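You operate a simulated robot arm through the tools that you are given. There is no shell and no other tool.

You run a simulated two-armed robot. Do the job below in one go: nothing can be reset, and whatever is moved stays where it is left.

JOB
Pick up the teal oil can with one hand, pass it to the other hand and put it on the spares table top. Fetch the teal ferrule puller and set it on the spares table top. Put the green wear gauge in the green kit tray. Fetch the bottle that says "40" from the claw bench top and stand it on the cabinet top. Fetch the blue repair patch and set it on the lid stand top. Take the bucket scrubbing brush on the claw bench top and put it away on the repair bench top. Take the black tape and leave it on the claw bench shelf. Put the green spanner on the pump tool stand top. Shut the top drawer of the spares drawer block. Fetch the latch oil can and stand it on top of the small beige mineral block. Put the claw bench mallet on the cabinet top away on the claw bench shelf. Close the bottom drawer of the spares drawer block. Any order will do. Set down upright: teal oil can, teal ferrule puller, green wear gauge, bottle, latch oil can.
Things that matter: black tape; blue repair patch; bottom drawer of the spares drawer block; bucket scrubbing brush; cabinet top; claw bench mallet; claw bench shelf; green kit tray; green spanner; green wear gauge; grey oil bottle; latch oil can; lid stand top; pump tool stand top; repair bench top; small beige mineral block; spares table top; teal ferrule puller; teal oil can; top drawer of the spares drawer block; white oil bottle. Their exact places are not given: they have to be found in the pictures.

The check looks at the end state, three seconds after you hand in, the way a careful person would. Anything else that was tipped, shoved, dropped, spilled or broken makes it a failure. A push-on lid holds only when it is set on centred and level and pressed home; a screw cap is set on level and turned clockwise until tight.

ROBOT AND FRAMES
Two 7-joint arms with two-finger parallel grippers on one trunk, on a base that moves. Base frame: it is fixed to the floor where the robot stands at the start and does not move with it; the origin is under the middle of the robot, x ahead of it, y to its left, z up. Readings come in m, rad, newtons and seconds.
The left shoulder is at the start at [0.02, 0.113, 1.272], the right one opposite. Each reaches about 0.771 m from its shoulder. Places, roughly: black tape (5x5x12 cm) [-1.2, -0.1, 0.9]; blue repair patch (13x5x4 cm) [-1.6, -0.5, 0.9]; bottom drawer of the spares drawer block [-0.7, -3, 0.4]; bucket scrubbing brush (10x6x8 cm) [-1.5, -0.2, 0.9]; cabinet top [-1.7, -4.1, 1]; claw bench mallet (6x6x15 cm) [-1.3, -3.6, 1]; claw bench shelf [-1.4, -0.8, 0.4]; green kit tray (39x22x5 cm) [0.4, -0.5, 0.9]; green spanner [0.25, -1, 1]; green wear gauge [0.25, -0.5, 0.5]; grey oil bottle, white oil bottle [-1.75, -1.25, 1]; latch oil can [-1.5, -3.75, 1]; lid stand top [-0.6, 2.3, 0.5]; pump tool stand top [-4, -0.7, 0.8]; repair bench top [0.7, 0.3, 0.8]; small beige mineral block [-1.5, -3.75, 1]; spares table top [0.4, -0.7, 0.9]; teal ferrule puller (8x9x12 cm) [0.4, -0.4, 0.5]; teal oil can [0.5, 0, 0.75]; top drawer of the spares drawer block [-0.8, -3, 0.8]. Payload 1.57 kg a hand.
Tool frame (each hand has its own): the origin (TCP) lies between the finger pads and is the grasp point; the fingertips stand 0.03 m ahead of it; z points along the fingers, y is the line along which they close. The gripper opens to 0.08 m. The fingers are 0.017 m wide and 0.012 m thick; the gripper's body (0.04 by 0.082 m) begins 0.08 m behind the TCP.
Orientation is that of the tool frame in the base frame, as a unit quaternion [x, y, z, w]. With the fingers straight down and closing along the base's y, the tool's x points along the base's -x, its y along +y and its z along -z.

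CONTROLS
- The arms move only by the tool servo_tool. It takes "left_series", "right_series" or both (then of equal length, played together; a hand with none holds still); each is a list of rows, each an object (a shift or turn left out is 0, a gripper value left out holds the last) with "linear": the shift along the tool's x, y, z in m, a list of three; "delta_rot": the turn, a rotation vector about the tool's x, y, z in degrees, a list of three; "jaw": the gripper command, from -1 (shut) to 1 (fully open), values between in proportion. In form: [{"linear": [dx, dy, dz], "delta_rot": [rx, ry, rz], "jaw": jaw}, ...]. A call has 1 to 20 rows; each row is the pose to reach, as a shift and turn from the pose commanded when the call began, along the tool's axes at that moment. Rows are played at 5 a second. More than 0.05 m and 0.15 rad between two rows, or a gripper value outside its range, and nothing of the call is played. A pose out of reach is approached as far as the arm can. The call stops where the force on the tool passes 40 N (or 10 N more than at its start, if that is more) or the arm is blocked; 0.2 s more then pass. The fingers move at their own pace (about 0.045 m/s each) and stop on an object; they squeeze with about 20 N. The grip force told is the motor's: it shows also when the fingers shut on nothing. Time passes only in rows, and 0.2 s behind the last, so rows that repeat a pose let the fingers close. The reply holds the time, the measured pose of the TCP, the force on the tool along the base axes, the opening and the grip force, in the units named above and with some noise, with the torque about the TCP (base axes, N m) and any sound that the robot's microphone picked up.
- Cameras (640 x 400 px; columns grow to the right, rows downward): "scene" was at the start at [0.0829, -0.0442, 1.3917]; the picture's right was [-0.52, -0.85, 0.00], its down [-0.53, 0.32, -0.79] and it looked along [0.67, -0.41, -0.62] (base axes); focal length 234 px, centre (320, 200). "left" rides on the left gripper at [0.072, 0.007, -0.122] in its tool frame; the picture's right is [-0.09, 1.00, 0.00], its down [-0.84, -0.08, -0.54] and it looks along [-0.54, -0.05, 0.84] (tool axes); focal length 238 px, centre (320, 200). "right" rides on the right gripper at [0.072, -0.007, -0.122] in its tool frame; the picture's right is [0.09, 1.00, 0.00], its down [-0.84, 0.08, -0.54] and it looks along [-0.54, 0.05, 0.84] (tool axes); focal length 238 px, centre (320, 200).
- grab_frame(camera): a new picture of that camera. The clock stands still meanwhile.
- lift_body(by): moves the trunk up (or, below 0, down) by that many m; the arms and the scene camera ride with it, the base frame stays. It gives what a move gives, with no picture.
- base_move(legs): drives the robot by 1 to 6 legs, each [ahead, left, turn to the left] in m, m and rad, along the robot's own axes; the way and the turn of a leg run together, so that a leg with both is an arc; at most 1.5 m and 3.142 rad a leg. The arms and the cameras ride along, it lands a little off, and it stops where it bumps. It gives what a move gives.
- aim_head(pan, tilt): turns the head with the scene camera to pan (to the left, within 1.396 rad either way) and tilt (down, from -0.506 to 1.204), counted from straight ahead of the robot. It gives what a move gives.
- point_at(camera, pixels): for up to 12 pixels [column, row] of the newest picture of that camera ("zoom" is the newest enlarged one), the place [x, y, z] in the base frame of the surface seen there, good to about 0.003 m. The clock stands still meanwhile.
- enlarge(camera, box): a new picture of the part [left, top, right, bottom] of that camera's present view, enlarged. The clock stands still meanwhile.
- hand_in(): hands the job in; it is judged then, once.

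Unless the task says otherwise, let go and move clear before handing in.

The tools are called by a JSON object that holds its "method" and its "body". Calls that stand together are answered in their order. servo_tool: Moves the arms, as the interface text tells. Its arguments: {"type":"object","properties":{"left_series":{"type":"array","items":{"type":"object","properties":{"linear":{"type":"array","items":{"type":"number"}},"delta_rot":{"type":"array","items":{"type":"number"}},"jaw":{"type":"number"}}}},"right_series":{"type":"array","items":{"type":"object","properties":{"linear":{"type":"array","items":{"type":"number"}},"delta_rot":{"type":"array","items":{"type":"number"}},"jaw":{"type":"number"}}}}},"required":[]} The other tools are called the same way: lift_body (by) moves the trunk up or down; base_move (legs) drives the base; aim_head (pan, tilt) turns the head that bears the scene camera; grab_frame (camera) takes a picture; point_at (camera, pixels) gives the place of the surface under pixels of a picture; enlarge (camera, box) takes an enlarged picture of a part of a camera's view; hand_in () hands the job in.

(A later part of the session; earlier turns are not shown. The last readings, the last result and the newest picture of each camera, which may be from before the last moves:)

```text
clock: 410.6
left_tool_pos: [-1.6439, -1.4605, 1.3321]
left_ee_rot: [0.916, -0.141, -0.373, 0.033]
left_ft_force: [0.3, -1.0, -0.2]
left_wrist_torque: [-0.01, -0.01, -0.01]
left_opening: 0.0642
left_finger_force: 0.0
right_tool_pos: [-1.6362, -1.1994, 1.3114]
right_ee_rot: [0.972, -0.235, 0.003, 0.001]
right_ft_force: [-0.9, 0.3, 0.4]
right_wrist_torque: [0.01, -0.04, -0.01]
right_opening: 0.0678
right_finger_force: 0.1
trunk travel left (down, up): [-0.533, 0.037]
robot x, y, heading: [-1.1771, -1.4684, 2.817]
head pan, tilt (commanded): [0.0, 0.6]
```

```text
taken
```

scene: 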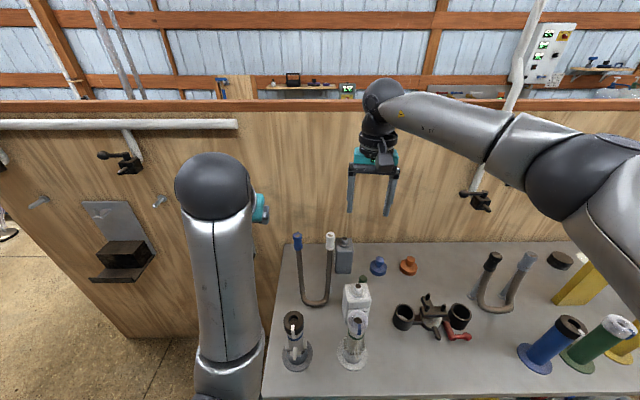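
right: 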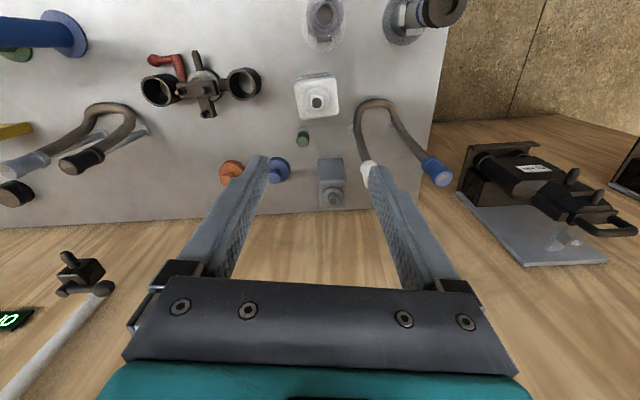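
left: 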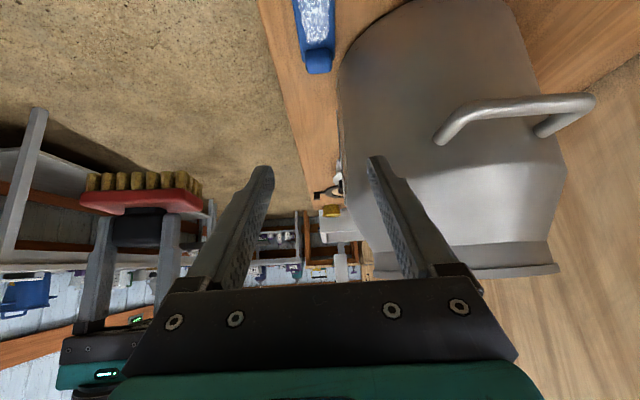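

The right camera shows the bottle's neck at (317,101). I'll measure it and the hose's white tip (368,170).

{"method": "enlarge", "body": {"camera": "right", "box": [276, 60, 396, 200]}}

{"method": "point_at", "body": {"camera": "right", "pixels": [[317, 101], [311, 101], [323, 101], [317, 96], [317, 107], [300, 85], [334, 83], [298, 115], [340, 112], [368, 168], [360, 120], [303, 140]]}}

```text
2.86 times, centred on (336, 130) of right
```

zoom: 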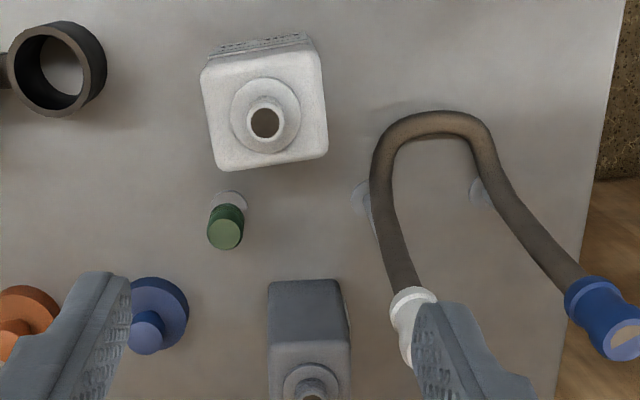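

```text
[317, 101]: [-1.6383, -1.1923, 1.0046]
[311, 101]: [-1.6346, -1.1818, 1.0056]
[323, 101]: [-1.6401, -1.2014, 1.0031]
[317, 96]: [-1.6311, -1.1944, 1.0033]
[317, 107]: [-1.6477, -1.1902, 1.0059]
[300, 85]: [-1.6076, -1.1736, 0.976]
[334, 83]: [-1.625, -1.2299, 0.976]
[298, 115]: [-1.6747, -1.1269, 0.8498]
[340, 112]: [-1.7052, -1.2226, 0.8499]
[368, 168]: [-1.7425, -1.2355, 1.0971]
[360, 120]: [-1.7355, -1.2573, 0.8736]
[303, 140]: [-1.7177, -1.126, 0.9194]
```

Neck centre is [-1.6385,-1.192], top z 1.005; hose tip is 11 cm away. I'll lower the trunk 0.15 m then descend to just above the neck.

{"method": "lift_body", "body": {"by": -0.15}}

{"method": "servo_tool", "body": {"right_series": [{"linear": [-0.0054, -0.0056, 0.03], "jaw": 0.7}, {"linear": [-0.0054, -0.0056, 0.06]}, {"linear": [-0.0054, -0.0056, 0.095]}, {"linear": [-0.0054, -0.0056, 0.095]}]}}

{"method": "grab_frame", "body": {"camera": "right"}}

{"method": "point_at", "body": {"camera": "right", "pixels": [[320, 160], [320, 165], [320, 150], [312, 160], [330, 160]]}}

```text
clock: 412.3
left_tool_pos: [-1.6444, -1.4596, 1.1836]
left_ee_rot: [0.916, -0.141, -0.374, 0.032]
left_ft_force: [0.0, 0.0, 0.1]
left_wrist_torque: [0.01, -0.03, -0.03]
left_opening: 0.0639
left_finger_force: 0.0
right_tool_pos: [-1.6369, -1.199, 1.1611]
right_ee_rot: [0.972, -0.235, 0.003, 0.0]
right_ft_force: [-0.2, -0.6, -0.3]
right_wrist_torque: [0.0, 0.04, 0.03]
right_opening: 0.068
right_finger_force: 0.0
trunk travel left (down, up): [-0.383, 0.187]
robot x, y, heading: [-1.1793, -1.4639, 2.818]
head pan, tilt (commanded): [0.0, 0.6]
```

```text
clock: 413.3
left_tool_pos: [-1.6431, -1.4596, 1.1828]
left_ee_rot: [0.916, -0.141, -0.373, 0.032]
left_ft_force: [0.4, -0.8, -0.4]
left_wrist_torque: [0.0, 0.01, 0.0]
left_opening: 0.0638
left_finger_force: 0.1
right_tool_pos: [-1.638, -1.1908, 1.0683]
right_ee_rot: [0.972, -0.235, 0.003, -0.001]
right_ft_force: [-0.8, 0.2, 0.0]
right_wrist_torque: [0.0, 0.0, 0.01]
right_opening: 0.0679
right_finger_force: 0.0
trunk travel left (down, up): [-0.383, 0.187]
robot x, y, heading: [-1.1804, -1.4682, 2.813]
head pan, tilt (commanded): [0.0, 0.6]
```

```text
taken
```

right: 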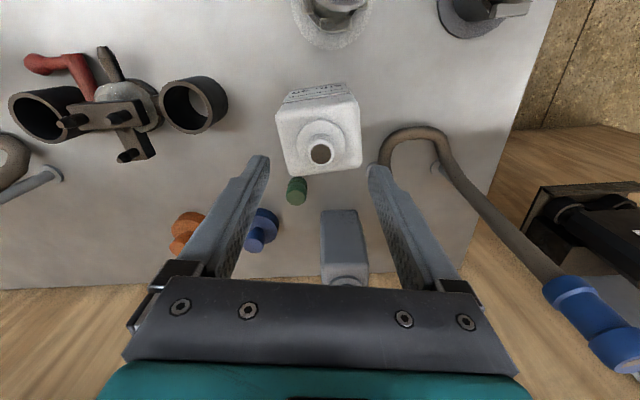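

```text
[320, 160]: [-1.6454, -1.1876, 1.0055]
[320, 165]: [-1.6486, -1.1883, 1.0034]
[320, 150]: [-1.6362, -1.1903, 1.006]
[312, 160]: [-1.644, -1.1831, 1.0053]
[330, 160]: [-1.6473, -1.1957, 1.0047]
```

The neck hole is exactly under the TCP (expected row 152, seen 152). I'll descend 4.6 cm and close on the neck.

{"method": "servo_tool", "body": {"right_series": [{"linear": [0, 0, 0.02], "jaw": 0.7}, {"linear": [0, 0, 0.04]}, {"linear": [0, 0, 0.048]}, {"linear": [0, 0, 0.048]}, {"linear": [0, 0, 0.048], "jaw": -1}, {"linear": [0, 0, 0.048], "jaw": -1}, {"linear": [0, 0, 0.048], "jaw": -1}, {"linear": [0, 0, 0.048], "jaw": -1}, {"linear": [0, 0, 0.048], "jaw": -1}]}}

{"method": "grab_frame", "body": {"camera": "right"}}

```text
clock: 415.3
left_tool_pos: [-1.6427, -1.4588, 1.1831]
left_ee_rot: [0.917, -0.142, -0.373, 0.032]
left_ft_force: [0.1, -0.5, 0.0]
left_wrist_torque: [0.0, -0.02, -0.01]
left_opening: 0.064
left_finger_force: 0.1
right_tool_pos: [-1.6389, -1.1912, 1.0175]
right_ee_rot: [0.972, -0.236, 0.003, 0.0]
right_ft_force: [-0.6, 0.4, -0.2]
right_wrist_torque: [-0.02, 0.05, -0.05]
right_opening: 0.0232
right_finger_force: 19.9
trunk travel left (down, up): [-0.383, 0.187]
robot x, y, heading: [-1.18, -1.464, 2.814]
head pan, tilt (commanded): [0.0, 0.6]
```

```text
taken
```

right: 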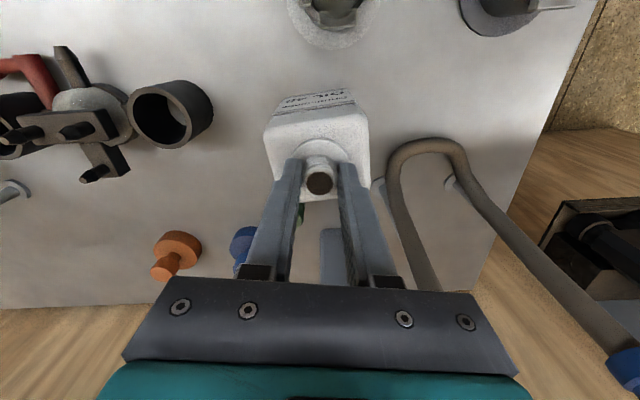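

Neck gripped (0.023). I'll lift 3 cm and check weight and grip.

{"method": "servo_tool", "body": {"right_series": [{"linear": [0, 0, -0.01], "jaw": -1}, {"linear": [0, 0, -0.02]}, {"linear": [0, 0, -0.03]}, {"linear": [0, 0, -0.03]}]}}

{"method": "grab_frame", "body": {"camera": "right"}}

```text
clock: 416.3
left_tool_pos: [-1.6447, -1.4602, 1.182]
left_ee_rot: [0.917, -0.142, -0.372, 0.032]
left_ft_force: [-0.2, -0.8, 0.3]
left_wrist_torque: [-0.07, -0.02, -0.01]
left_opening: 0.0641
left_finger_force: 0.0
right_tool_pos: [-1.6389, -1.1925, 1.0498]
right_ee_rot: [0.972, -0.235, 0.003, 0.0]
right_ft_force: [0.4, 0.3, -5.5]
right_wrist_torque: [0.01, 0.0, 0.01]
right_opening: 0.0229
right_finger_force: 20.1
trunk travel left (down, up): [-0.383, 0.187]
robot x, y, heading: [-1.1787, -1.463, 2.819]
head pan, tilt (commanded): [0.0, 0.6]
```

```text
taken
```

right: 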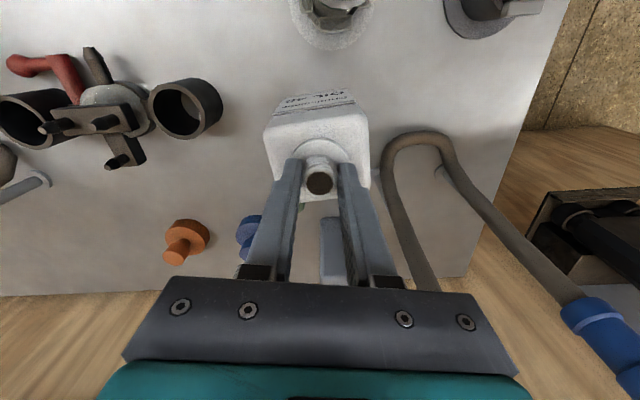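

Bottle weighs ~5.5 N and hangs straight. I'll raise it above the holders and back out.

{"method": "servo_tool", "body": {"right_series": [{"linear": [0, 0, -0.03], "jaw": -1}, {"linear": [0, 0, -0.06]}, {"linear": [0, 0, -0.09]}, {"linear": [0, 0, -0.11]}]}}

{"method": "lift_body", "body": {"by": 0.18}}

{"method": "grab_frame", "body": {"camera": "scene"}}

```text
clock: 417.3
left_tool_pos: [-1.644, -1.4593, 1.1833]
left_ee_rot: [0.917, -0.141, -0.373, 0.032]
left_ft_force: [-0.3, -1.0, 0.1]
left_wrist_torque: [0.0, -0.01, -0.04]
left_opening: 0.0641
left_finger_force: 0.1
right_tool_pos: [-1.637, -1.1903, 1.1582]
right_ee_rot: [0.972, -0.235, 0.003, -0.001]
right_ft_force: [-0.4, -0.1, -5.0]
right_wrist_torque: [0.0, -0.02, 0.01]
right_opening: 0.023
right_finger_force: 19.7
trunk travel left (down, up): [-0.383, 0.187]
robot x, y, heading: [-1.1761, -1.4674, 2.814]
head pan, tilt (commanded): [0.0, 0.6]
```

```text
clock: 419.3
left_tool_pos: [-1.6435, -1.4595, 1.3615]
left_ee_rot: [0.916, -0.143, -0.372, 0.031]
left_ft_force: [-0.2, -0.6, 0.2]
left_wrist_torque: [0.0, -0.01, 0.0]
left_opening: 0.0639
left_finger_force: 0.0
right_tool_pos: [-1.6369, -1.1883, 1.3381]
right_ee_rot: [0.972, -0.235, 0.003, 0.0]
right_ft_force: [-0.4, -1.2, -4.9]
right_wrist_torque: [0.02, 0.02, 0.0]
right_opening: 0.0231
right_finger_force: 20.3
trunk travel left (down, up): [-0.563, 0.007]
robot x, y, heading: [-1.181, -1.4707, 2.82]
head pan, tilt (commanded): [0.0, 0.6]
```

```text
taken
```

scene: 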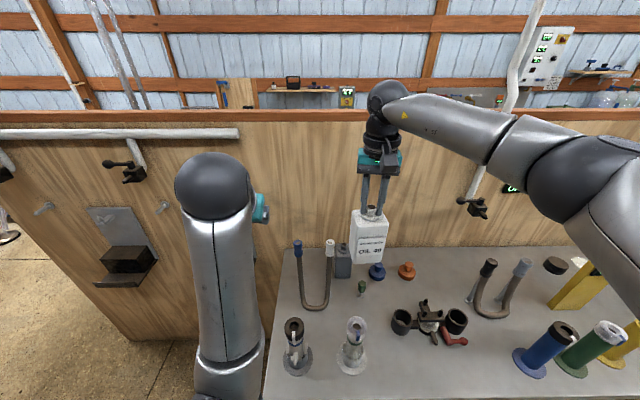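

The bottle (label "OIL 40" visible at (368,250)) is clear of everything. I'll back out and turn left to face down the room toward the cabinet.

{"method": "base_move", "body": {"legs": [[-0.5, 0, 0], [0, 0, 1.5]]}}

{"method": "aim_head", "body": {"pan": 0.0, "tilt": 0.45}}

{"method": "grab_frame", "body": {"camera": "scene"}}

```text
clock: 426.0
left_tool_pos: [-0.7335, -2.0906, 1.3626]
left_ee_rot: [0.765, 0.525, -0.25, 0.279]
left_ft_force: [0.2, 0.0, 0.5]
left_wrist_torque: [0.01, 0.01, 0.0]
left_opening: 0.0639
left_finger_force: 0.1
right_tool_pos: [-1.002, -2.0649, 1.3383]
right_ee_rot: [0.869, 0.495, 0.002, -0.002]
right_ft_force: [-0.6, 0.9, -4.0]
right_wrist_torque: [-0.01, -0.02, -0.04]
right_opening: 0.0231
right_finger_force: 20.0
trunk travel left (down, up): [-0.563, 0.007]
robot x, y, heading: [-0.6957, -1.6274, -1.959]
head pan, tilt (commanded): [0.0, 0.6]
```

```text
clock: 426.7
left_tool_pos: [-0.732, -2.0889, 1.3636]
left_ee_rot: [0.765, 0.524, -0.249, 0.279]
left_ft_force: [0.2, 0.7, 1.3]
left_wrist_torque: [0.01, -0.01, 0.02]
left_opening: 0.064
left_finger_force: 0.0
right_tool_pos: [-1.002, -2.0666, 1.3378]
right_ee_rot: [0.869, 0.495, 0.002, -0.002]
right_ft_force: [-0.2, 0.3, -4.8]
right_wrist_torque: [0.03, 0.0, 0.0]
right_opening: 0.0231
right_finger_force: 19.8
trunk travel left (down, up): [-0.563, 0.007]
robot x, y, heading: [-0.6959, -1.6291, -1.957]
head pan, tilt (commanded): [0.0, 0.45]
```

```text
taken
```

scene: 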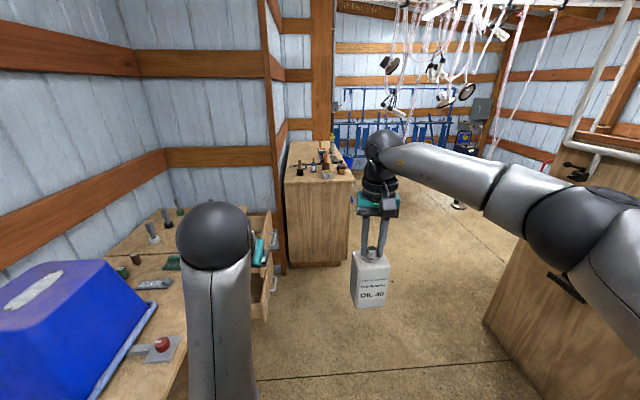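

I see the drawer block with two open drawers at (262,240)/(270,290) and the wood cabinet at (320,190). I'll zoom on both and measure.

{"method": "enlarge", "body": {"camera": "scene", "box": [270, 120, 370, 190]}}

{"method": "point_at", "body": {"camera": "scene", "pixels": [[287, 180], [350, 183], [330, 185], [300, 250], [345, 255], [290, 145], [265, 225], [275, 245], [268, 290], [280, 300], [300, 150], [340, 155]]}}

{"method": "enlarge", "body": {"camera": "scene", "box": [230, 190, 310, 330]}}

```text
5.71 times, centred on (320, 155) of scene
```

zoom: 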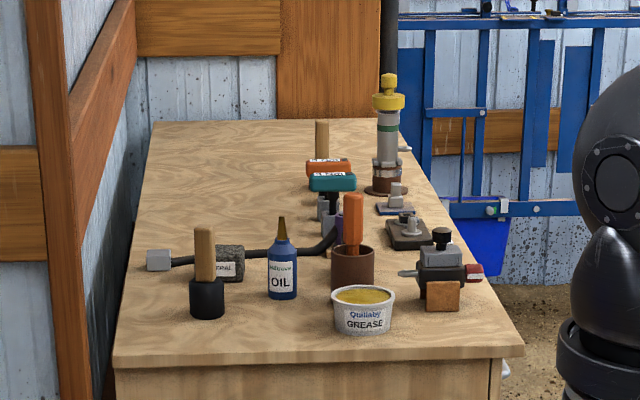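

```text
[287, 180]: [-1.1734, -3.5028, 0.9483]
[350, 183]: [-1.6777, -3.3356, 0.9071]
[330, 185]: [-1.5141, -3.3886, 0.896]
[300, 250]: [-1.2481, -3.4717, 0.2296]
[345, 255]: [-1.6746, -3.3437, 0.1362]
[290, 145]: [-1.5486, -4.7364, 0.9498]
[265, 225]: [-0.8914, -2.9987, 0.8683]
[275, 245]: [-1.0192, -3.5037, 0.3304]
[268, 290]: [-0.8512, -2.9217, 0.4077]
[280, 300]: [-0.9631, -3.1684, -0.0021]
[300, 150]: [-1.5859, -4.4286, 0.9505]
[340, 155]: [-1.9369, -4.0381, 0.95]
```

```text
2.86 times, centred on (270, 260) of scene
```

zoom: 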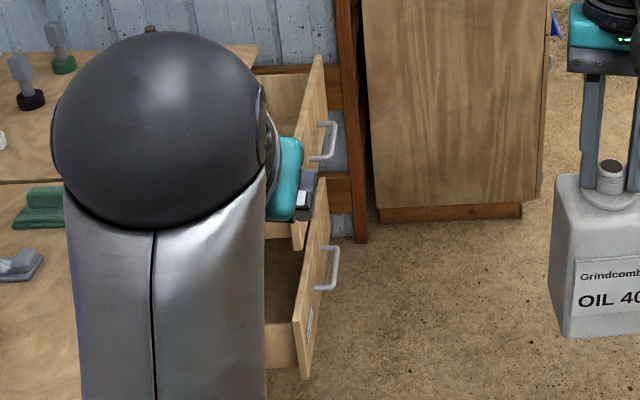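

The cabinet top is z 0.95 with its near edge from [-1.17,-3.50] to [-1.68,-3.34]. I'll drive to about [-1.2,-2.6] for a closer look at the objects on it.

{"method": "base_move", "body": {"legs": [[0.6, -0.08, 0], [0.45, -0.03, 0.07]]}}

{"method": "grab_frame", "body": {"camera": "scene"}}

{"method": "enlarge", "body": {"camera": "scene", "box": [230, 130, 390, 230]}}

```text
clock: 432.4
left_tool_pos: [-1.1923, -3.0265, 1.3614]
left_ee_rot: [0.747, 0.55, -0.24, 0.287]
left_ft_force: [0.7, 0.0, -0.2]
left_wrist_torque: [0.0, -0.02, -0.01]
left_opening: 0.0636
left_finger_force: 0.0
right_tool_pos: [-1.4625, -3.0219, 1.3382]
right_ee_rot: [0.851, 0.524, 0.002, -0.002]
right_ft_force: [-0.6, -0.1, -5.0]
right_wrist_torque: [0.02, 0.0, 0.02]
right_opening: 0.0229
right_finger_force: 19.1
trunk travel left (down, up): [-0.563, 0.007]
robot x, y, heading: [-1.1893, -2.5662, -1.894]
head pan, tilt (commanded): [0.0, 0.45]
```

```text
taken
```

scene: 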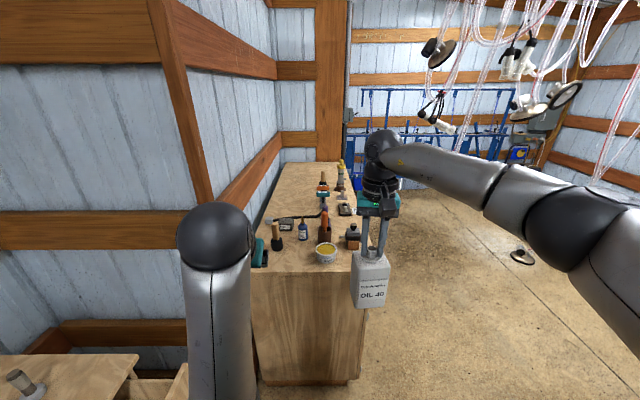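

```text
4.00 times, centred on (310, 180) of scene
```

zoom: 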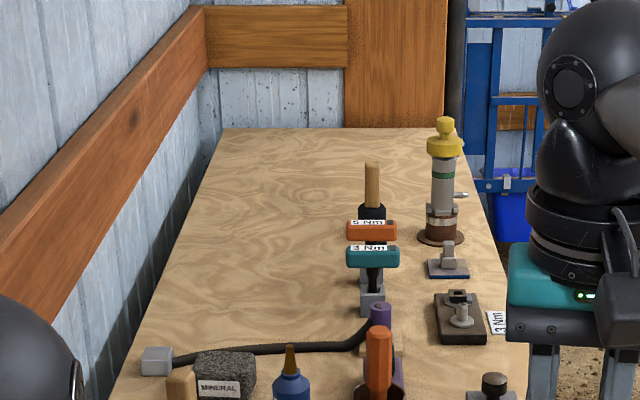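

Now a closer look at the front row on the cabinet.

{"method": "enlarge", "body": {"camera": "scene", "box": [250, 190, 380, 280]}}

{"method": "point_at", "body": {"camera": "zoom", "pixels": [[128, 230], [195, 160], [262, 200], [375, 270], [505, 250], [390, 200], [510, 210], [440, 100], [55, 140], [60, 350], [570, 330], [300, 330]]}}

```text
4.44 times, centred on (315, 235) of scene
```

zoom: 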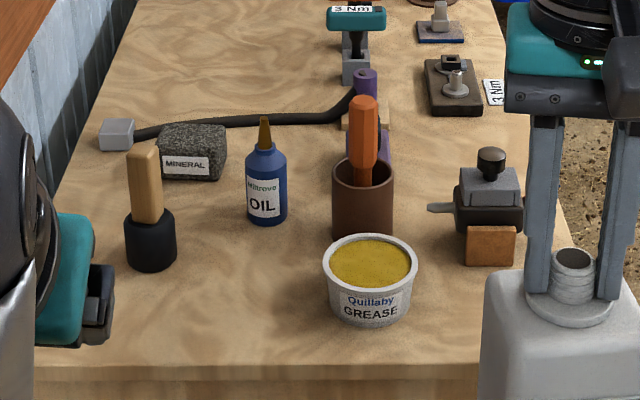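

```text
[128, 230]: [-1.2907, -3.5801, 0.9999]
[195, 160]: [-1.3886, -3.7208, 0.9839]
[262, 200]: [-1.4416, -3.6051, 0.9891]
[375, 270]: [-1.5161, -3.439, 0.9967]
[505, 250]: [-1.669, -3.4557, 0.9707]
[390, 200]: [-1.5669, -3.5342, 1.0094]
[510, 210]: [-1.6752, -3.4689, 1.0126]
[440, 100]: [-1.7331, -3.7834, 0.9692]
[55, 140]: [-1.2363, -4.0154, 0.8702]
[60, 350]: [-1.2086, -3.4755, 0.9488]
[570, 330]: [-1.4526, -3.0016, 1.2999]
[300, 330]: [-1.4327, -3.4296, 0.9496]
```

The mallet is at [-1.29,-3.58]; there's a dark "MINERAL" block and something beige/purple behind the brown cup (zoom 365,120). I'll zoom there.

{"method": "enlarge", "body": {"camera": "scene", "box": [300, 180, 360, 240]}}

{"method": "point_at", "body": {"camera": "zoom", "pixels": [[260, 130], [300, 190], [245, 240], [320, 230], [330, 280], [235, 310], [270, 150], [310, 260]]}}

```text
6.67 times, centred on (330, 210) of scene
```

zoom: 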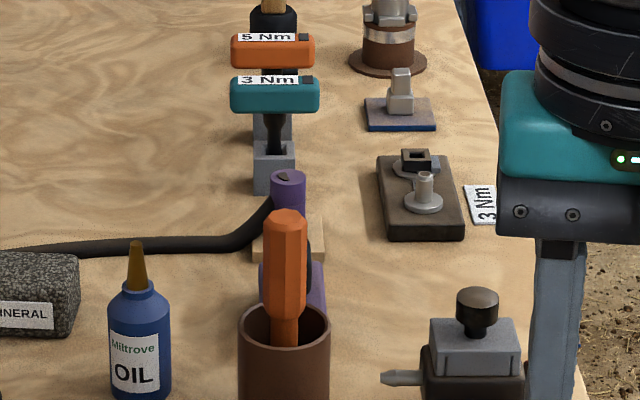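

```text
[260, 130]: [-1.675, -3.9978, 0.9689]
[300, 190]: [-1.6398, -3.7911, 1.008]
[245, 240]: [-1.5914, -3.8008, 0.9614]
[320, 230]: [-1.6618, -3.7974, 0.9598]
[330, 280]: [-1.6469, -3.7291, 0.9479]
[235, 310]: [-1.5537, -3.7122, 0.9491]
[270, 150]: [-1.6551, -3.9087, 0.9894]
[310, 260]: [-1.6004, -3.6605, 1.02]
```

I need a steeper view. I'll drive 0.25 m closer and tilt the head down.

{"method": "base_move", "body": {"legs": [[0.27, -0.05, 0]]}}

{"method": "aim_head", "body": {"pan": 0.0, "tilt": 0.7}}

{"method": "grab_frame", "body": {"camera": "scene"}}

{"method": "enlarge", "body": {"camera": "scene", "box": [230, 110, 390, 210]}}

{"method": "grab_frame", "body": {"camera": "left"}}

```text
clock: 434.3
left_tool_pos: [-1.3205, -3.2561, 1.3619]
left_ee_rot: [0.746, 0.551, -0.239, 0.288]
left_ft_force: [-0.8, 0.2, -0.5]
left_wrist_torque: [0.01, -0.01, 0.02]
left_opening: 0.0641
left_finger_force: 0.1
right_tool_pos: [-1.5898, -3.2529, 1.3372]
right_ee_rot: [0.851, 0.525, 0.002, -0.001]
right_ft_force: [-0.6, 0.4, -4.9]
right_wrist_torque: [0.01, -0.02, -0.01]
right_opening: 0.0229
right_finger_force: 19.9
trunk travel left (down, up): [-0.563, 0.007]
robot x, y, heading: [-1.314, -2.7934, -1.891]
head pan, tilt (commanded): [0.0, 0.45]
```

```text
clock: 435.1
left_tool_pos: [-1.3206, -3.2571, 1.3626]
left_ee_rot: [0.746, 0.55, -0.24, 0.288]
left_ft_force: [0.6, -0.2, 0.3]
left_wrist_torque: [-0.01, -0.02, 0.0]
left_opening: 0.064
left_finger_force: 0.0
right_tool_pos: [-1.589, -3.252, 1.338]
right_ee_rot: [0.851, 0.525, 0.003, -0.002]
right_ft_force: [0.0, -0.5, -4.5]
right_wrist_torque: [-0.01, -0.05, 0.02]
right_opening: 0.0231
right_finger_force: 19.5
trunk travel left (down, up): [-0.563, 0.007]
robot x, y, heading: [-1.3188, -2.7965, -1.888]
head pan, tilt (commanded): [0.0, 0.7]
```

```text
taken
```

scene: 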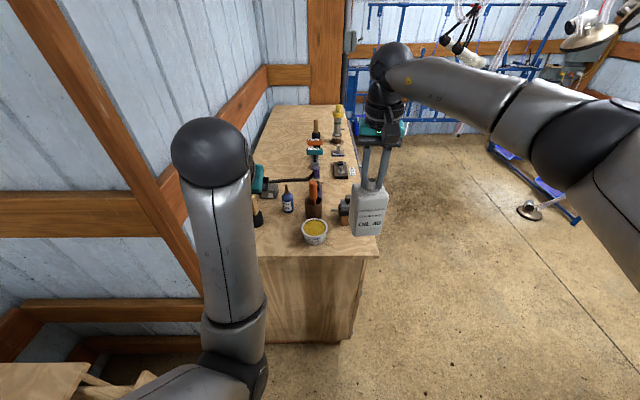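

```text
4.00 times, centred on (310, 160) of scene
```

zoom: 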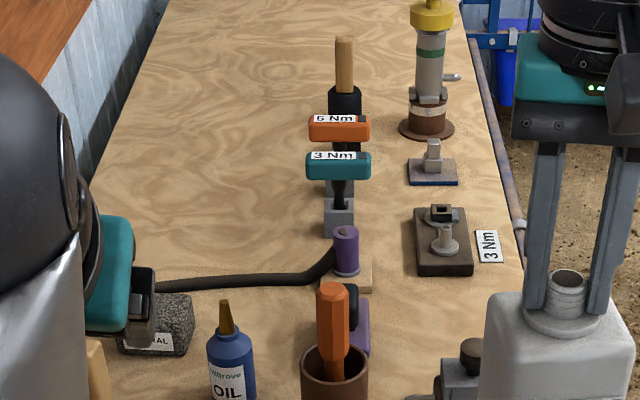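

```text
taken
```

left: 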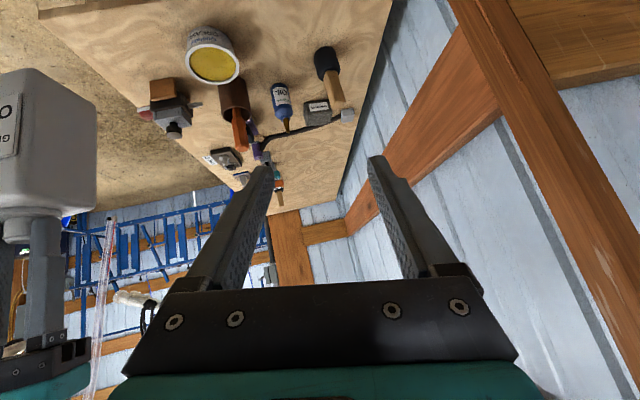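

The left hand camera has a good angle on the cabinet top. I'll zoom its view around the cup, blue can and mineral block.

{"method": "enlarge", "body": {"camera": "left", "box": [130, 20, 370, 190]}}

{"method": "enlarge", "body": {"camera": "left", "box": [200, 100, 300, 200]}}

```text
2.35 times, centred on (250, 105) of left
```

zoom: 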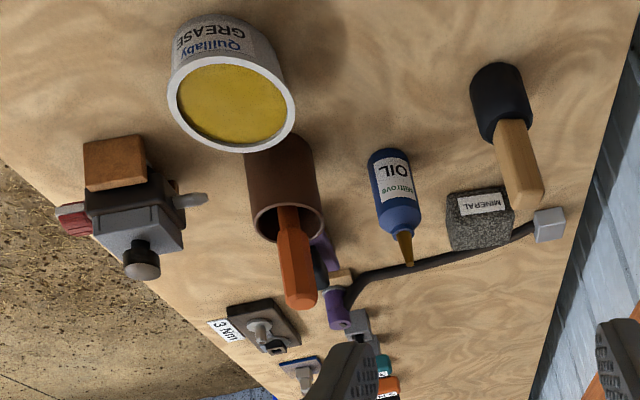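

```text
4.00 times, centred on (250, 150) of left
```

zoom: 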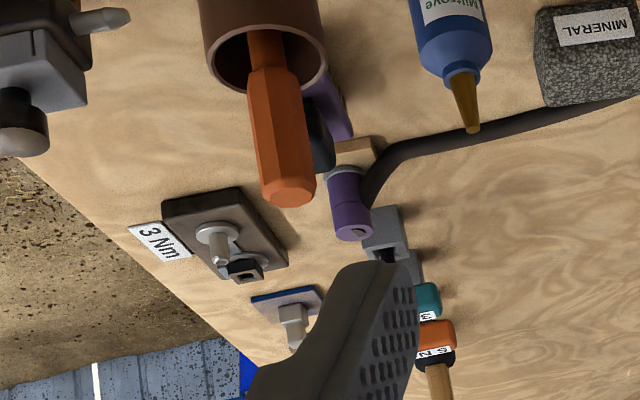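

Behind the cup are a purple brush, a small tan block and a hose. I'll sort that out from closer later; first I'll take the mallet with the left hand. I'll straighten the left hand (pitch 55°, no roll) here.

{"method": "servo_tool", "body": {"left_series": [{"delta_rot": [5.3, 3.97, -1.2], "jaw": 1}, {"delta_rot": [10.6, 7.9, -2.4]}, {"delta_rot": [10.6, 7.9, -2.4]}]}}

{"method": "enlarge", "body": {"camera": "left", "box": [120, 20, 400, 195]}}

{"method": "point_at", "body": {"camera": "zoom", "pixels": [[460, 130], [440, 200], [430, 240], [350, 150], [330, 280], [190, 290]]}}

```text
clock: 435.6
left_tool_pos: [-1.2579, -3.2834, 1.3528]
left_ee_rot: [0.753, 0.568, -0.199, 0.267]
left_ft_force: [0.2, 0.4, -0.1]
left_wrist_torque: [0.01, -0.01, -0.01]
left_opening: 0.0799
left_finger_force: 0.0
left hand out of reach, approached as far as the arm can: row 2
right_tool_pos: [-1.5896, -3.2525, 1.3367]
right_ee_rot: [0.852, 0.524, 0.002, -0.003]
right_ft_force: [0.9, -0.2, -4.8]
right_wrist_torque: [0.0, -0.03, 0.05]
right_opening: 0.0229
right_finger_force: 19.7
trunk travel left (down, up): [-0.563, 0.007]
robot x, y, heading: [-1.3145, -2.7914, -1.891]
head pan, tilt (commanded): [0.0, 0.7]
stopped in row 2 (left hand): the arm was blocked; the commanded pose is now the measured one
```

```text
2.29 times, centred on (260, 108) of left
```

zoom: 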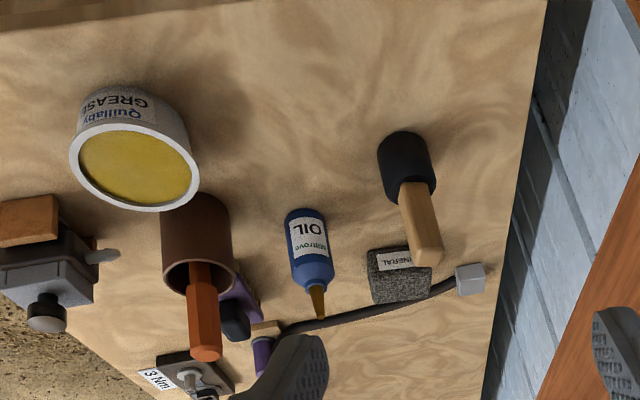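

```text
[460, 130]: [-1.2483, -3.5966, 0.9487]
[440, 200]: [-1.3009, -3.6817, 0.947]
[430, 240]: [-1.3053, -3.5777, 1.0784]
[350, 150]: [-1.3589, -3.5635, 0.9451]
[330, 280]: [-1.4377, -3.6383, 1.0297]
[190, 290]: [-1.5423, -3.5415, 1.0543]
```

The left arm is at a folding limit. Let me zoom at the tan block region, then extend the left hand forward and down to free the arm.

{"method": "enlarge", "body": {"camera": "left", "box": [190, 130, 270, 190]}}

{"method": "point_at", "body": {"camera": "zoom", "pixels": [[390, 190], [370, 175], [415, 185], [320, 120], [280, 170], [390, 220], [400, 270], [350, 130]]}}

```text
6.67 times, centred on (230, 160) of left
```

zoom: 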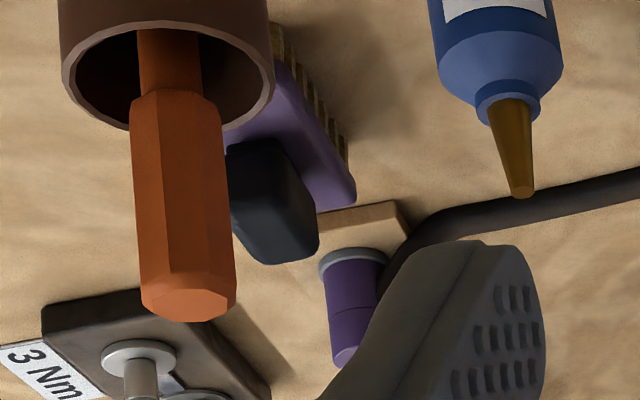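

```text
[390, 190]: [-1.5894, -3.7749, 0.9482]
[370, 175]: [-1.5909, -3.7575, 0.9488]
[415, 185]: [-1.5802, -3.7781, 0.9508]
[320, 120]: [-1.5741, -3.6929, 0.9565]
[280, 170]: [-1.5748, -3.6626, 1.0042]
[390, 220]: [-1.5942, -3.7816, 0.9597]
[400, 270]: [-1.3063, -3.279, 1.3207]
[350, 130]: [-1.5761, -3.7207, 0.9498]
```

{"method": "enlarge", "body": {"camera": "left", "box": [240, 90, 340, 165]}}

{"method": "enlarge", "body": {"camera": "scene", "box": [240, 100, 380, 250]}}

```text
5.33 times, centred on (290, 128) of left
```

zoom: 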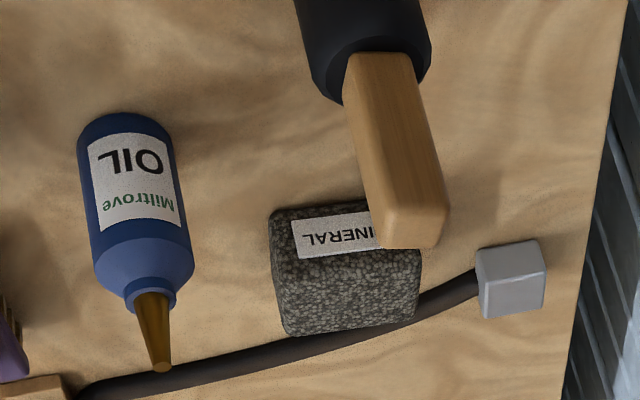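

```text
2.67 times, centred on (310, 175) of scene
```

zoom: 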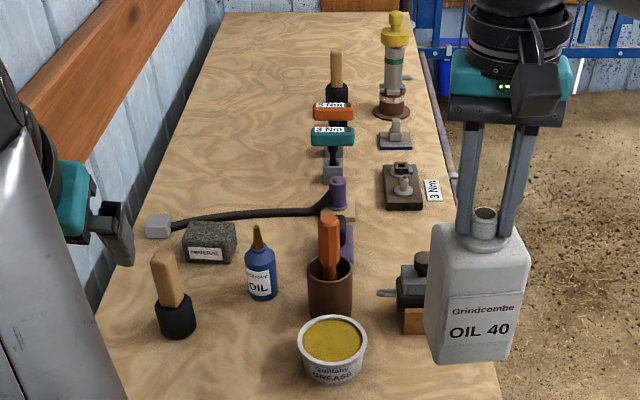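

I'll extend the left hand forward and down a bit to get the arm out of its limit, and try the straightening again.

{"method": "servo_tool", "body": {"left_series": [{"linear": [-0.003, -0.012, 0.05], "jaw": 1}, {"linear": [-0.005, -0.022, 0.1]}, {"linear": [-0.0074, -0.0308, 0.153]}, {"linear": [-0.0074, -0.0308, 0.153], "delta_rot": [4, 2, -1.5]}, {"linear": [-0.0074, -0.0308, 0.153], "delta_rot": [8, 4, -3]}, {"linear": [-0.0074, -0.0308, 0.153], "delta_rot": [11, 5, -4]}, {"linear": [-0.0074, -0.0308, 0.153], "delta_rot": [11, 5, -4]}]}}

{"method": "grab_frame", "body": {"camera": "left"}}

```text
refused: row 1 steps farther than a row can; nothing moved
```

```text
taken
```

left: 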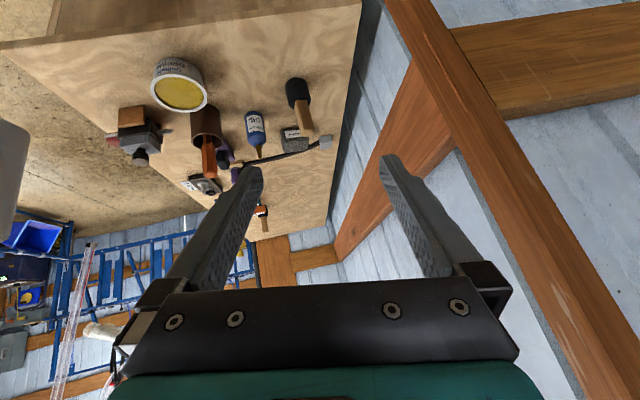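

{"method": "servo_tool", "body": {"left_series": [{"linear": [-0.002, -0.008, 0.038], "jaw": 1}, {"linear": [-0.004, -0.016, 0.076]}, {"linear": [-0.006, -0.024, 0.115]}, {"linear": [-0.0074, -0.0308, 0.153]}, {"linear": [-0.0074, -0.0308, 0.153], "delta_rot": [4, 2, -1.5]}, {"linear": [-0.0074, -0.0308, 0.153], "delta_rot": [8, 4, -3]}, {"linear": [-0.0074, -0.0308, 0.153], "delta_rot": [11, 5, -4]}, {"linear": [-0.0074, -0.0308, 0.153], "delta_rot": [11, 5, -4]}]}}

{"method": "grab_frame", "body": {"camera": "left"}}

```text
clock: 437.4
left_tool_pos: [-1.2905, -3.3764, 1.2322]
left_ee_rot: [0.763, 0.584, -0.228, 0.159]
left_ft_force: [0.4, -0.5, 0.3]
left_wrist_torque: [-0.02, 0.03, 0.01]
left_opening: 0.0802
left_finger_force: 0.1
right_tool_pos: [-1.591, -3.2526, 1.3376]
right_ee_rot: [0.852, 0.524, 0.001, -0.001]
right_ft_force: [0.3, 0.4, -4.9]
right_wrist_torque: [-0.02, -0.02, -0.01]
right_opening: 0.0232
right_finger_force: 20.2
trunk travel left (down, up): [-0.563, 0.007]
robot x, y, heading: [-1.3153, -2.7942, -1.888]
head pan, tilt (commanded): [0.0, 0.7]
```

```text
taken
```

left: 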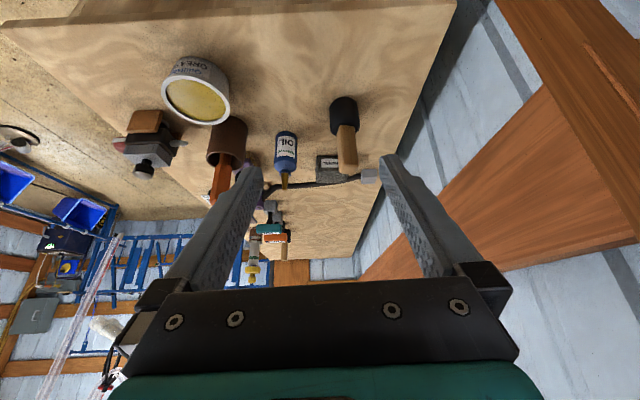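

The left hand is now straight (pitch 58°). I'll zoom its view to measure the mallet and the front-right tan block.

{"method": "enlarge", "body": {"camera": "left", "box": [270, 80, 390, 200]}}

{"method": "point_at", "body": {"camera": "left", "pixels": [[347, 140], [347, 160], [340, 130], [355, 130], [347, 170], [344, 110], [335, 105], [356, 108], [326, 160], [286, 145]]}}

{"method": "enlarge", "body": {"camera": "left", "box": [100, 50, 250, 190]}}

{"method": "point_at", "body": {"camera": "left", "pixels": [[147, 120], [135, 115], [160, 117], [150, 112], [143, 130]]}}

```text
3.33 times, centred on (330, 140) of left
```

zoom: 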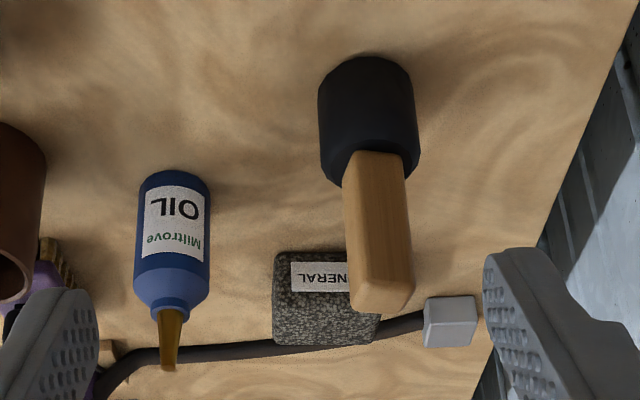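

```text
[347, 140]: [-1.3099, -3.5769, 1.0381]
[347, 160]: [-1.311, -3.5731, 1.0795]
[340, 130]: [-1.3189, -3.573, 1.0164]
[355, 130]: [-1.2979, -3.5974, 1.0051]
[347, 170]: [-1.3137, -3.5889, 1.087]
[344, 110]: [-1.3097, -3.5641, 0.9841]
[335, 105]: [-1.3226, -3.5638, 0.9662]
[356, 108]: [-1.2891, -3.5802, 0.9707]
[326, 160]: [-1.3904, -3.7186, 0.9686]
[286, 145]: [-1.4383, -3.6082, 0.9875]
```

```text
2.86 times, centred on (175, 120) of left
```

zoom: 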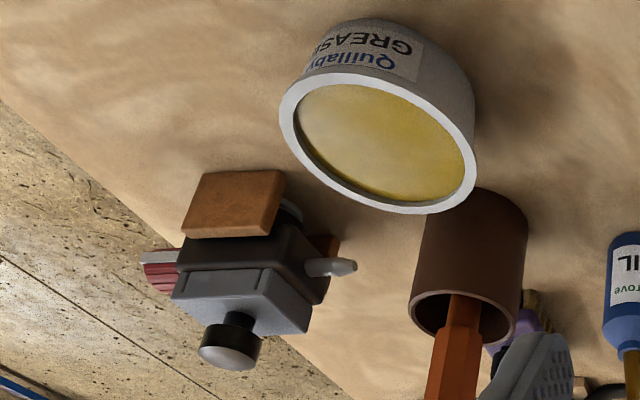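

```text
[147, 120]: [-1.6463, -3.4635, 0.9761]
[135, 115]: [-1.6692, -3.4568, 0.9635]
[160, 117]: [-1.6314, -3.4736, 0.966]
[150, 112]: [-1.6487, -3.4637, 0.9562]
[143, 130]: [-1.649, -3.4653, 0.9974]
```

The mallet's handle is centred near [-1.311,-3.587], top z 1.09. I'll move the base 0.2 m forward and 0.1 m left with hands high.

{"method": "base_move", "body": {"legs": [[0.17, 0.1, 0]]}}

{"method": "grab_frame", "body": {"camera": "left"}}

{"method": "grab_frame", "body": {"camera": "scene"}}

```text
clock: 439.0
left_tool_pos: [-1.2481, -3.5728, 1.2315]
left_ee_rot: [0.763, 0.583, -0.229, 0.16]
left_ft_force: [-0.2, 0.3, 0.2]
left_wrist_torque: [-0.03, 0.01, 0.01]
left_opening: 0.0798
left_finger_force: 0.0
right_tool_pos: [-1.5477, -3.4486, 1.3376]
right_ee_rot: [0.852, 0.524, 0.002, -0.003]
right_ft_force: [0.6, -0.3, -5.6]
right_wrist_torque: [0.01, 0.01, -0.03]
right_opening: 0.023
right_finger_force: 20.9
trunk travel left (down, up): [-0.563, 0.007]
robot x, y, heading: [-1.2715, -2.989, -1.889]
head pan, tilt (commanded): [0.0, 0.7]
```

```text
taken
```

left: 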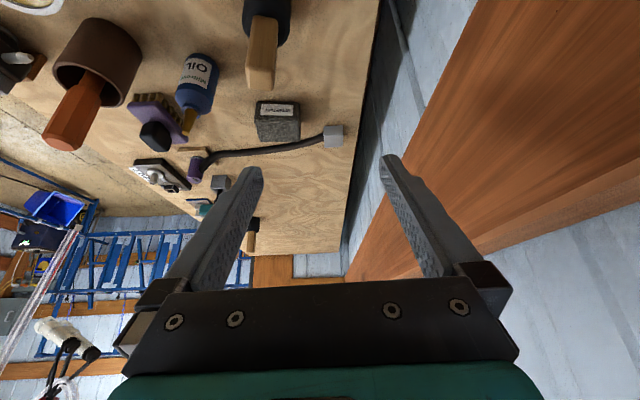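

```text
taken
```

scene: 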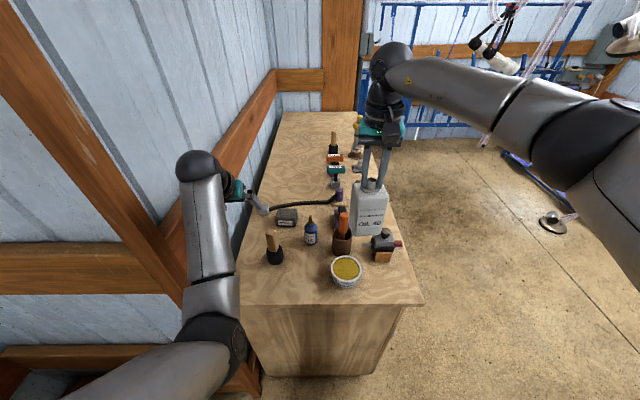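

I'm closer; the mallet handle is now ~6 cm to the right of the left hand. I'll shift over it at height and check.

{"method": "servo_tool", "body": {"left_series": [{"linear": [-0.012, -0.028, 0.009], "jaw": 1}, {"linear": [-0.025, -0.0569, 0.0173]}, {"linear": [-0.025, -0.0569, 0.0173]}]}}

{"method": "grab_frame", "body": {"camera": "left"}}

{"method": "point_at", "body": {"camera": "left", "pixels": [[315, 60], [315, 80], [315, 100], [310, 40], [325, 70], [305, 70]]}}

```text
clock: 439.8
left_tool_pos: [-1.3108, -3.5845, 1.2327]
left_ee_rot: [0.763, 0.583, -0.229, 0.161]
left_ft_force: [0.3, -0.5, -0.4]
left_wrist_torque: [0.02, -0.02, 0.0]
left_opening: 0.08
left_finger_force: 0.0
right_tool_pos: [-1.5467, -3.4476, 1.3368]
right_ee_rot: [0.851, 0.524, 0.002, -0.002]
right_ft_force: [0.8, -0.1, -5.1]
right_wrist_torque: [0.0, 0.0, -0.03]
right_opening: 0.0229
right_finger_force: 20.4
trunk travel left (down, up): [-0.563, 0.007]
robot x, y, heading: [-1.2772, -2.9888, -1.89]
head pan, tilt (commanded): [0.0, 0.7]
```

```text
taken
```

left: 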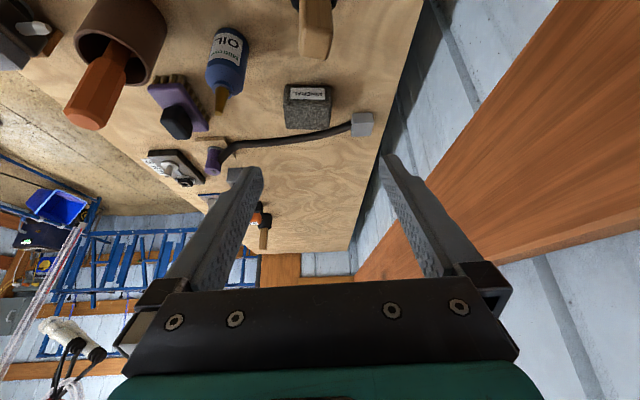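

```text
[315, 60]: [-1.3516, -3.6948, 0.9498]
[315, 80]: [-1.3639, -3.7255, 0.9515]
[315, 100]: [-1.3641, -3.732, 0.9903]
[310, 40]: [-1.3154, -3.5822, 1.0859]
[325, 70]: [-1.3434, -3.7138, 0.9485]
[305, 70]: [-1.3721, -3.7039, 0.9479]
```

The handle top centre is about [-1.315,-3.590,1.087]. I'll descend to z≈1.06 around the handle and close.

{"method": "servo_tool", "body": {"left_series": [{"linear": [0.018, 0, 0.035], "jaw": 1}, {"linear": [0.04, 0.001, 0.072]}, {"linear": [0.062, 0.001, 0.11]}, {"linear": [0.0868, 0.0016, 0.1487]}, {"linear": [0.0868, 0.0016, 0.1487]}]}}

{"method": "grab_frame", "body": {"camera": "left"}}

```text
clock: 441.0
left_tool_pos: [-1.3159, -3.5934, 1.0585]
left_ee_rot: [0.762, 0.583, -0.229, 0.161]
left_ft_force: [0.0, 0.5, 0.3]
left_wrist_torque: [0.0, -0.03, 0.0]
left_opening: 0.0799
left_finger_force: 0.0
right_tool_pos: [-1.5479, -3.4487, 1.3379]
right_ee_rot: [0.852, 0.524, 0.002, -0.003]
right_ft_force: [-0.4, -0.7, -5.1]
right_wrist_torque: [0.04, -0.03, -0.01]
right_opening: 0.023
right_finger_force: 20.0
trunk travel left (down, up): [-0.563, 0.007]
robot x, y, heading: [-1.2757, -2.9858, -1.894]
head pan, tilt (commanded): [0.0, 0.7]
```

```text
taken
```

left: 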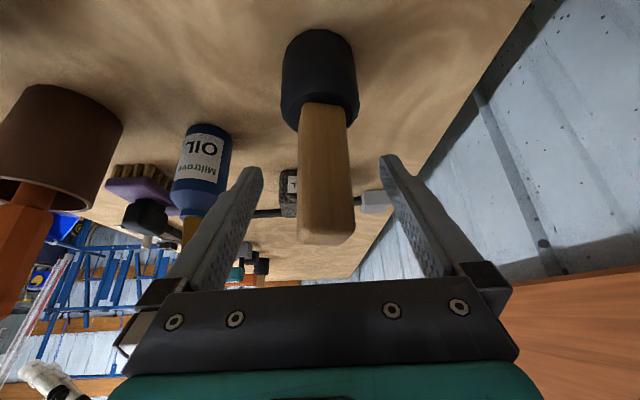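

The handle is centred between the fingers. I'll close and lift.

{"method": "servo_tool", "body": {"left_series": [{"jaw": -1}, {"jaw": -1}, {"jaw": -1}, {"jaw": -1}, {"jaw": -1}, {"linear": [-0.01, 0, -0.017]}, {"linear": [-0.021, -0.001, -0.034]}, {"linear": [-0.042, -0.002, -0.068]}]}}

{"method": "grab_frame", "body": {"camera": "left"}}

```text
clock: 442.8
left_tool_pos: [-1.3175, -3.5923, 1.1398]
left_ee_rot: [0.763, 0.584, -0.227, 0.159]
left_ft_force: [0.5, -0.6, -3.8]
left_wrist_torque: [-0.03, 0.04, 0.02]
left_opening: 0.0279
left_finger_force: 19.7
right_tool_pos: [-1.5484, -3.4473, 1.3376]
right_ee_rot: [0.852, 0.524, 0.001, -0.003]
right_ft_force: [-0.3, 0.1, -4.6]
right_wrist_torque: [0.01, -0.02, 0.0]
right_opening: 0.0232
right_finger_force: 19.7
trunk travel left (down, up): [-0.563, 0.007]
robot x, y, heading: [-1.2755, -2.9893, -1.893]
head pan, tilt (commanded): [0.0, 0.7]
```

```text
taken
```

left: 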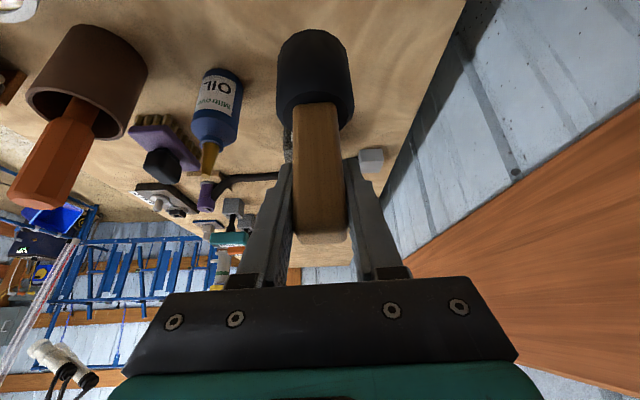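

The mallet is lifted (3.8 N). I'll pull the left hand back and up, then bring the bottle over the free front area at about [-1.40,-3.50].

{"method": "servo_tool", "body": {"left_series": [{"linear": [0.009, 0.001, -0.04], "jaw": -1}, {"linear": [0.018, 0.001, -0.08]}, {"linear": [0.028, 0.002, -0.12]}, {"linear": [0.0373, 0.0026, -0.1657]}, {"linear": [0.0373, 0.0026, -0.1657]}]}}

{"method": "servo_tool", "body": {"right_series": [{"linear": [0.005, 0.039, 0], "jaw": -1}, {"linear": [0.01, 0.078, 0]}, {"linear": [0.015, 0.117, 0]}, {"linear": [0.0205, 0.1556, 0]}, {"linear": [0.0205, 0.1556, 0]}]}}

{"method": "grab_frame", "body": {"camera": "right"}}

{"method": "grab_frame", "body": {"camera": "scene"}}

```text
clock: 444.0
left_tool_pos: [-1.2772, -3.475, 1.2579]
left_ee_rot: [0.763, 0.583, -0.227, 0.16]
left_ft_force: [-0.5, -0.2, -3.9]
left_wrist_torque: [0.04, 0.0, 0.03]
left_opening: 0.0278
left_finger_force: 20.1
right_tool_pos: [-1.5479, -3.4495, 1.338]
right_ee_rot: [0.852, 0.524, 0.003, -0.003]
right_ft_force: [-0.1, -0.8, -4.7]
right_wrist_torque: [0.04, -0.02, -0.01]
right_opening: 0.0234
right_finger_force: 20.2
trunk travel left (down, up): [-0.563, 0.007]
robot x, y, heading: [-1.2732, -2.986, -1.889]
head pan, tilt (commanded): [0.0, 0.7]
```

```text
clock: 445.2
left_tool_pos: [-1.2783, -3.4754, 1.2593]
left_ee_rot: [0.763, 0.583, -0.228, 0.161]
left_ft_force: [-1.0, 0.2, -3.6]
left_wrist_torque: [-0.04, 0.0, -0.01]
left_opening: 0.0279
left_finger_force: 20.3
right_tool_pos: [-1.4029, -3.5014, 1.3332]
right_ee_rot: [0.852, 0.524, 0.003, -0.002]
right_ft_force: [-0.7, 0.6, -5.6]
right_wrist_torque: [0.0, 0.0, -0.01]
right_opening: 0.0231
right_finger_force: 20.2
trunk travel left (down, up): [-0.563, 0.007]
robot x, y, heading: [-1.2718, -2.987, -1.889]
head pan, tilt (commanded): [0.0, 0.7]
```

```text
taken
```

right: 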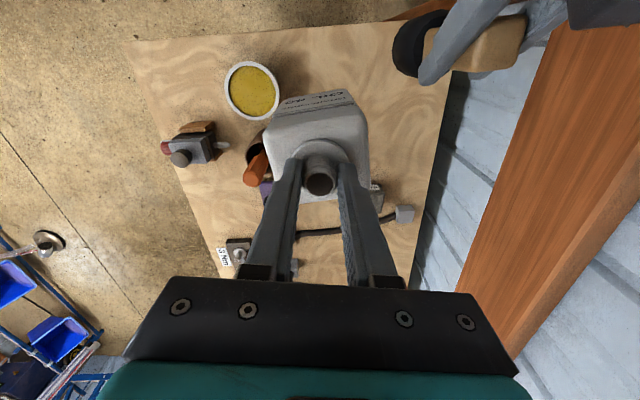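

```text
taken
```

scene: 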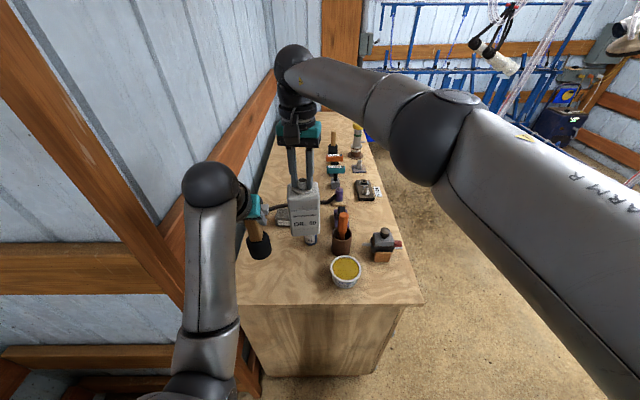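

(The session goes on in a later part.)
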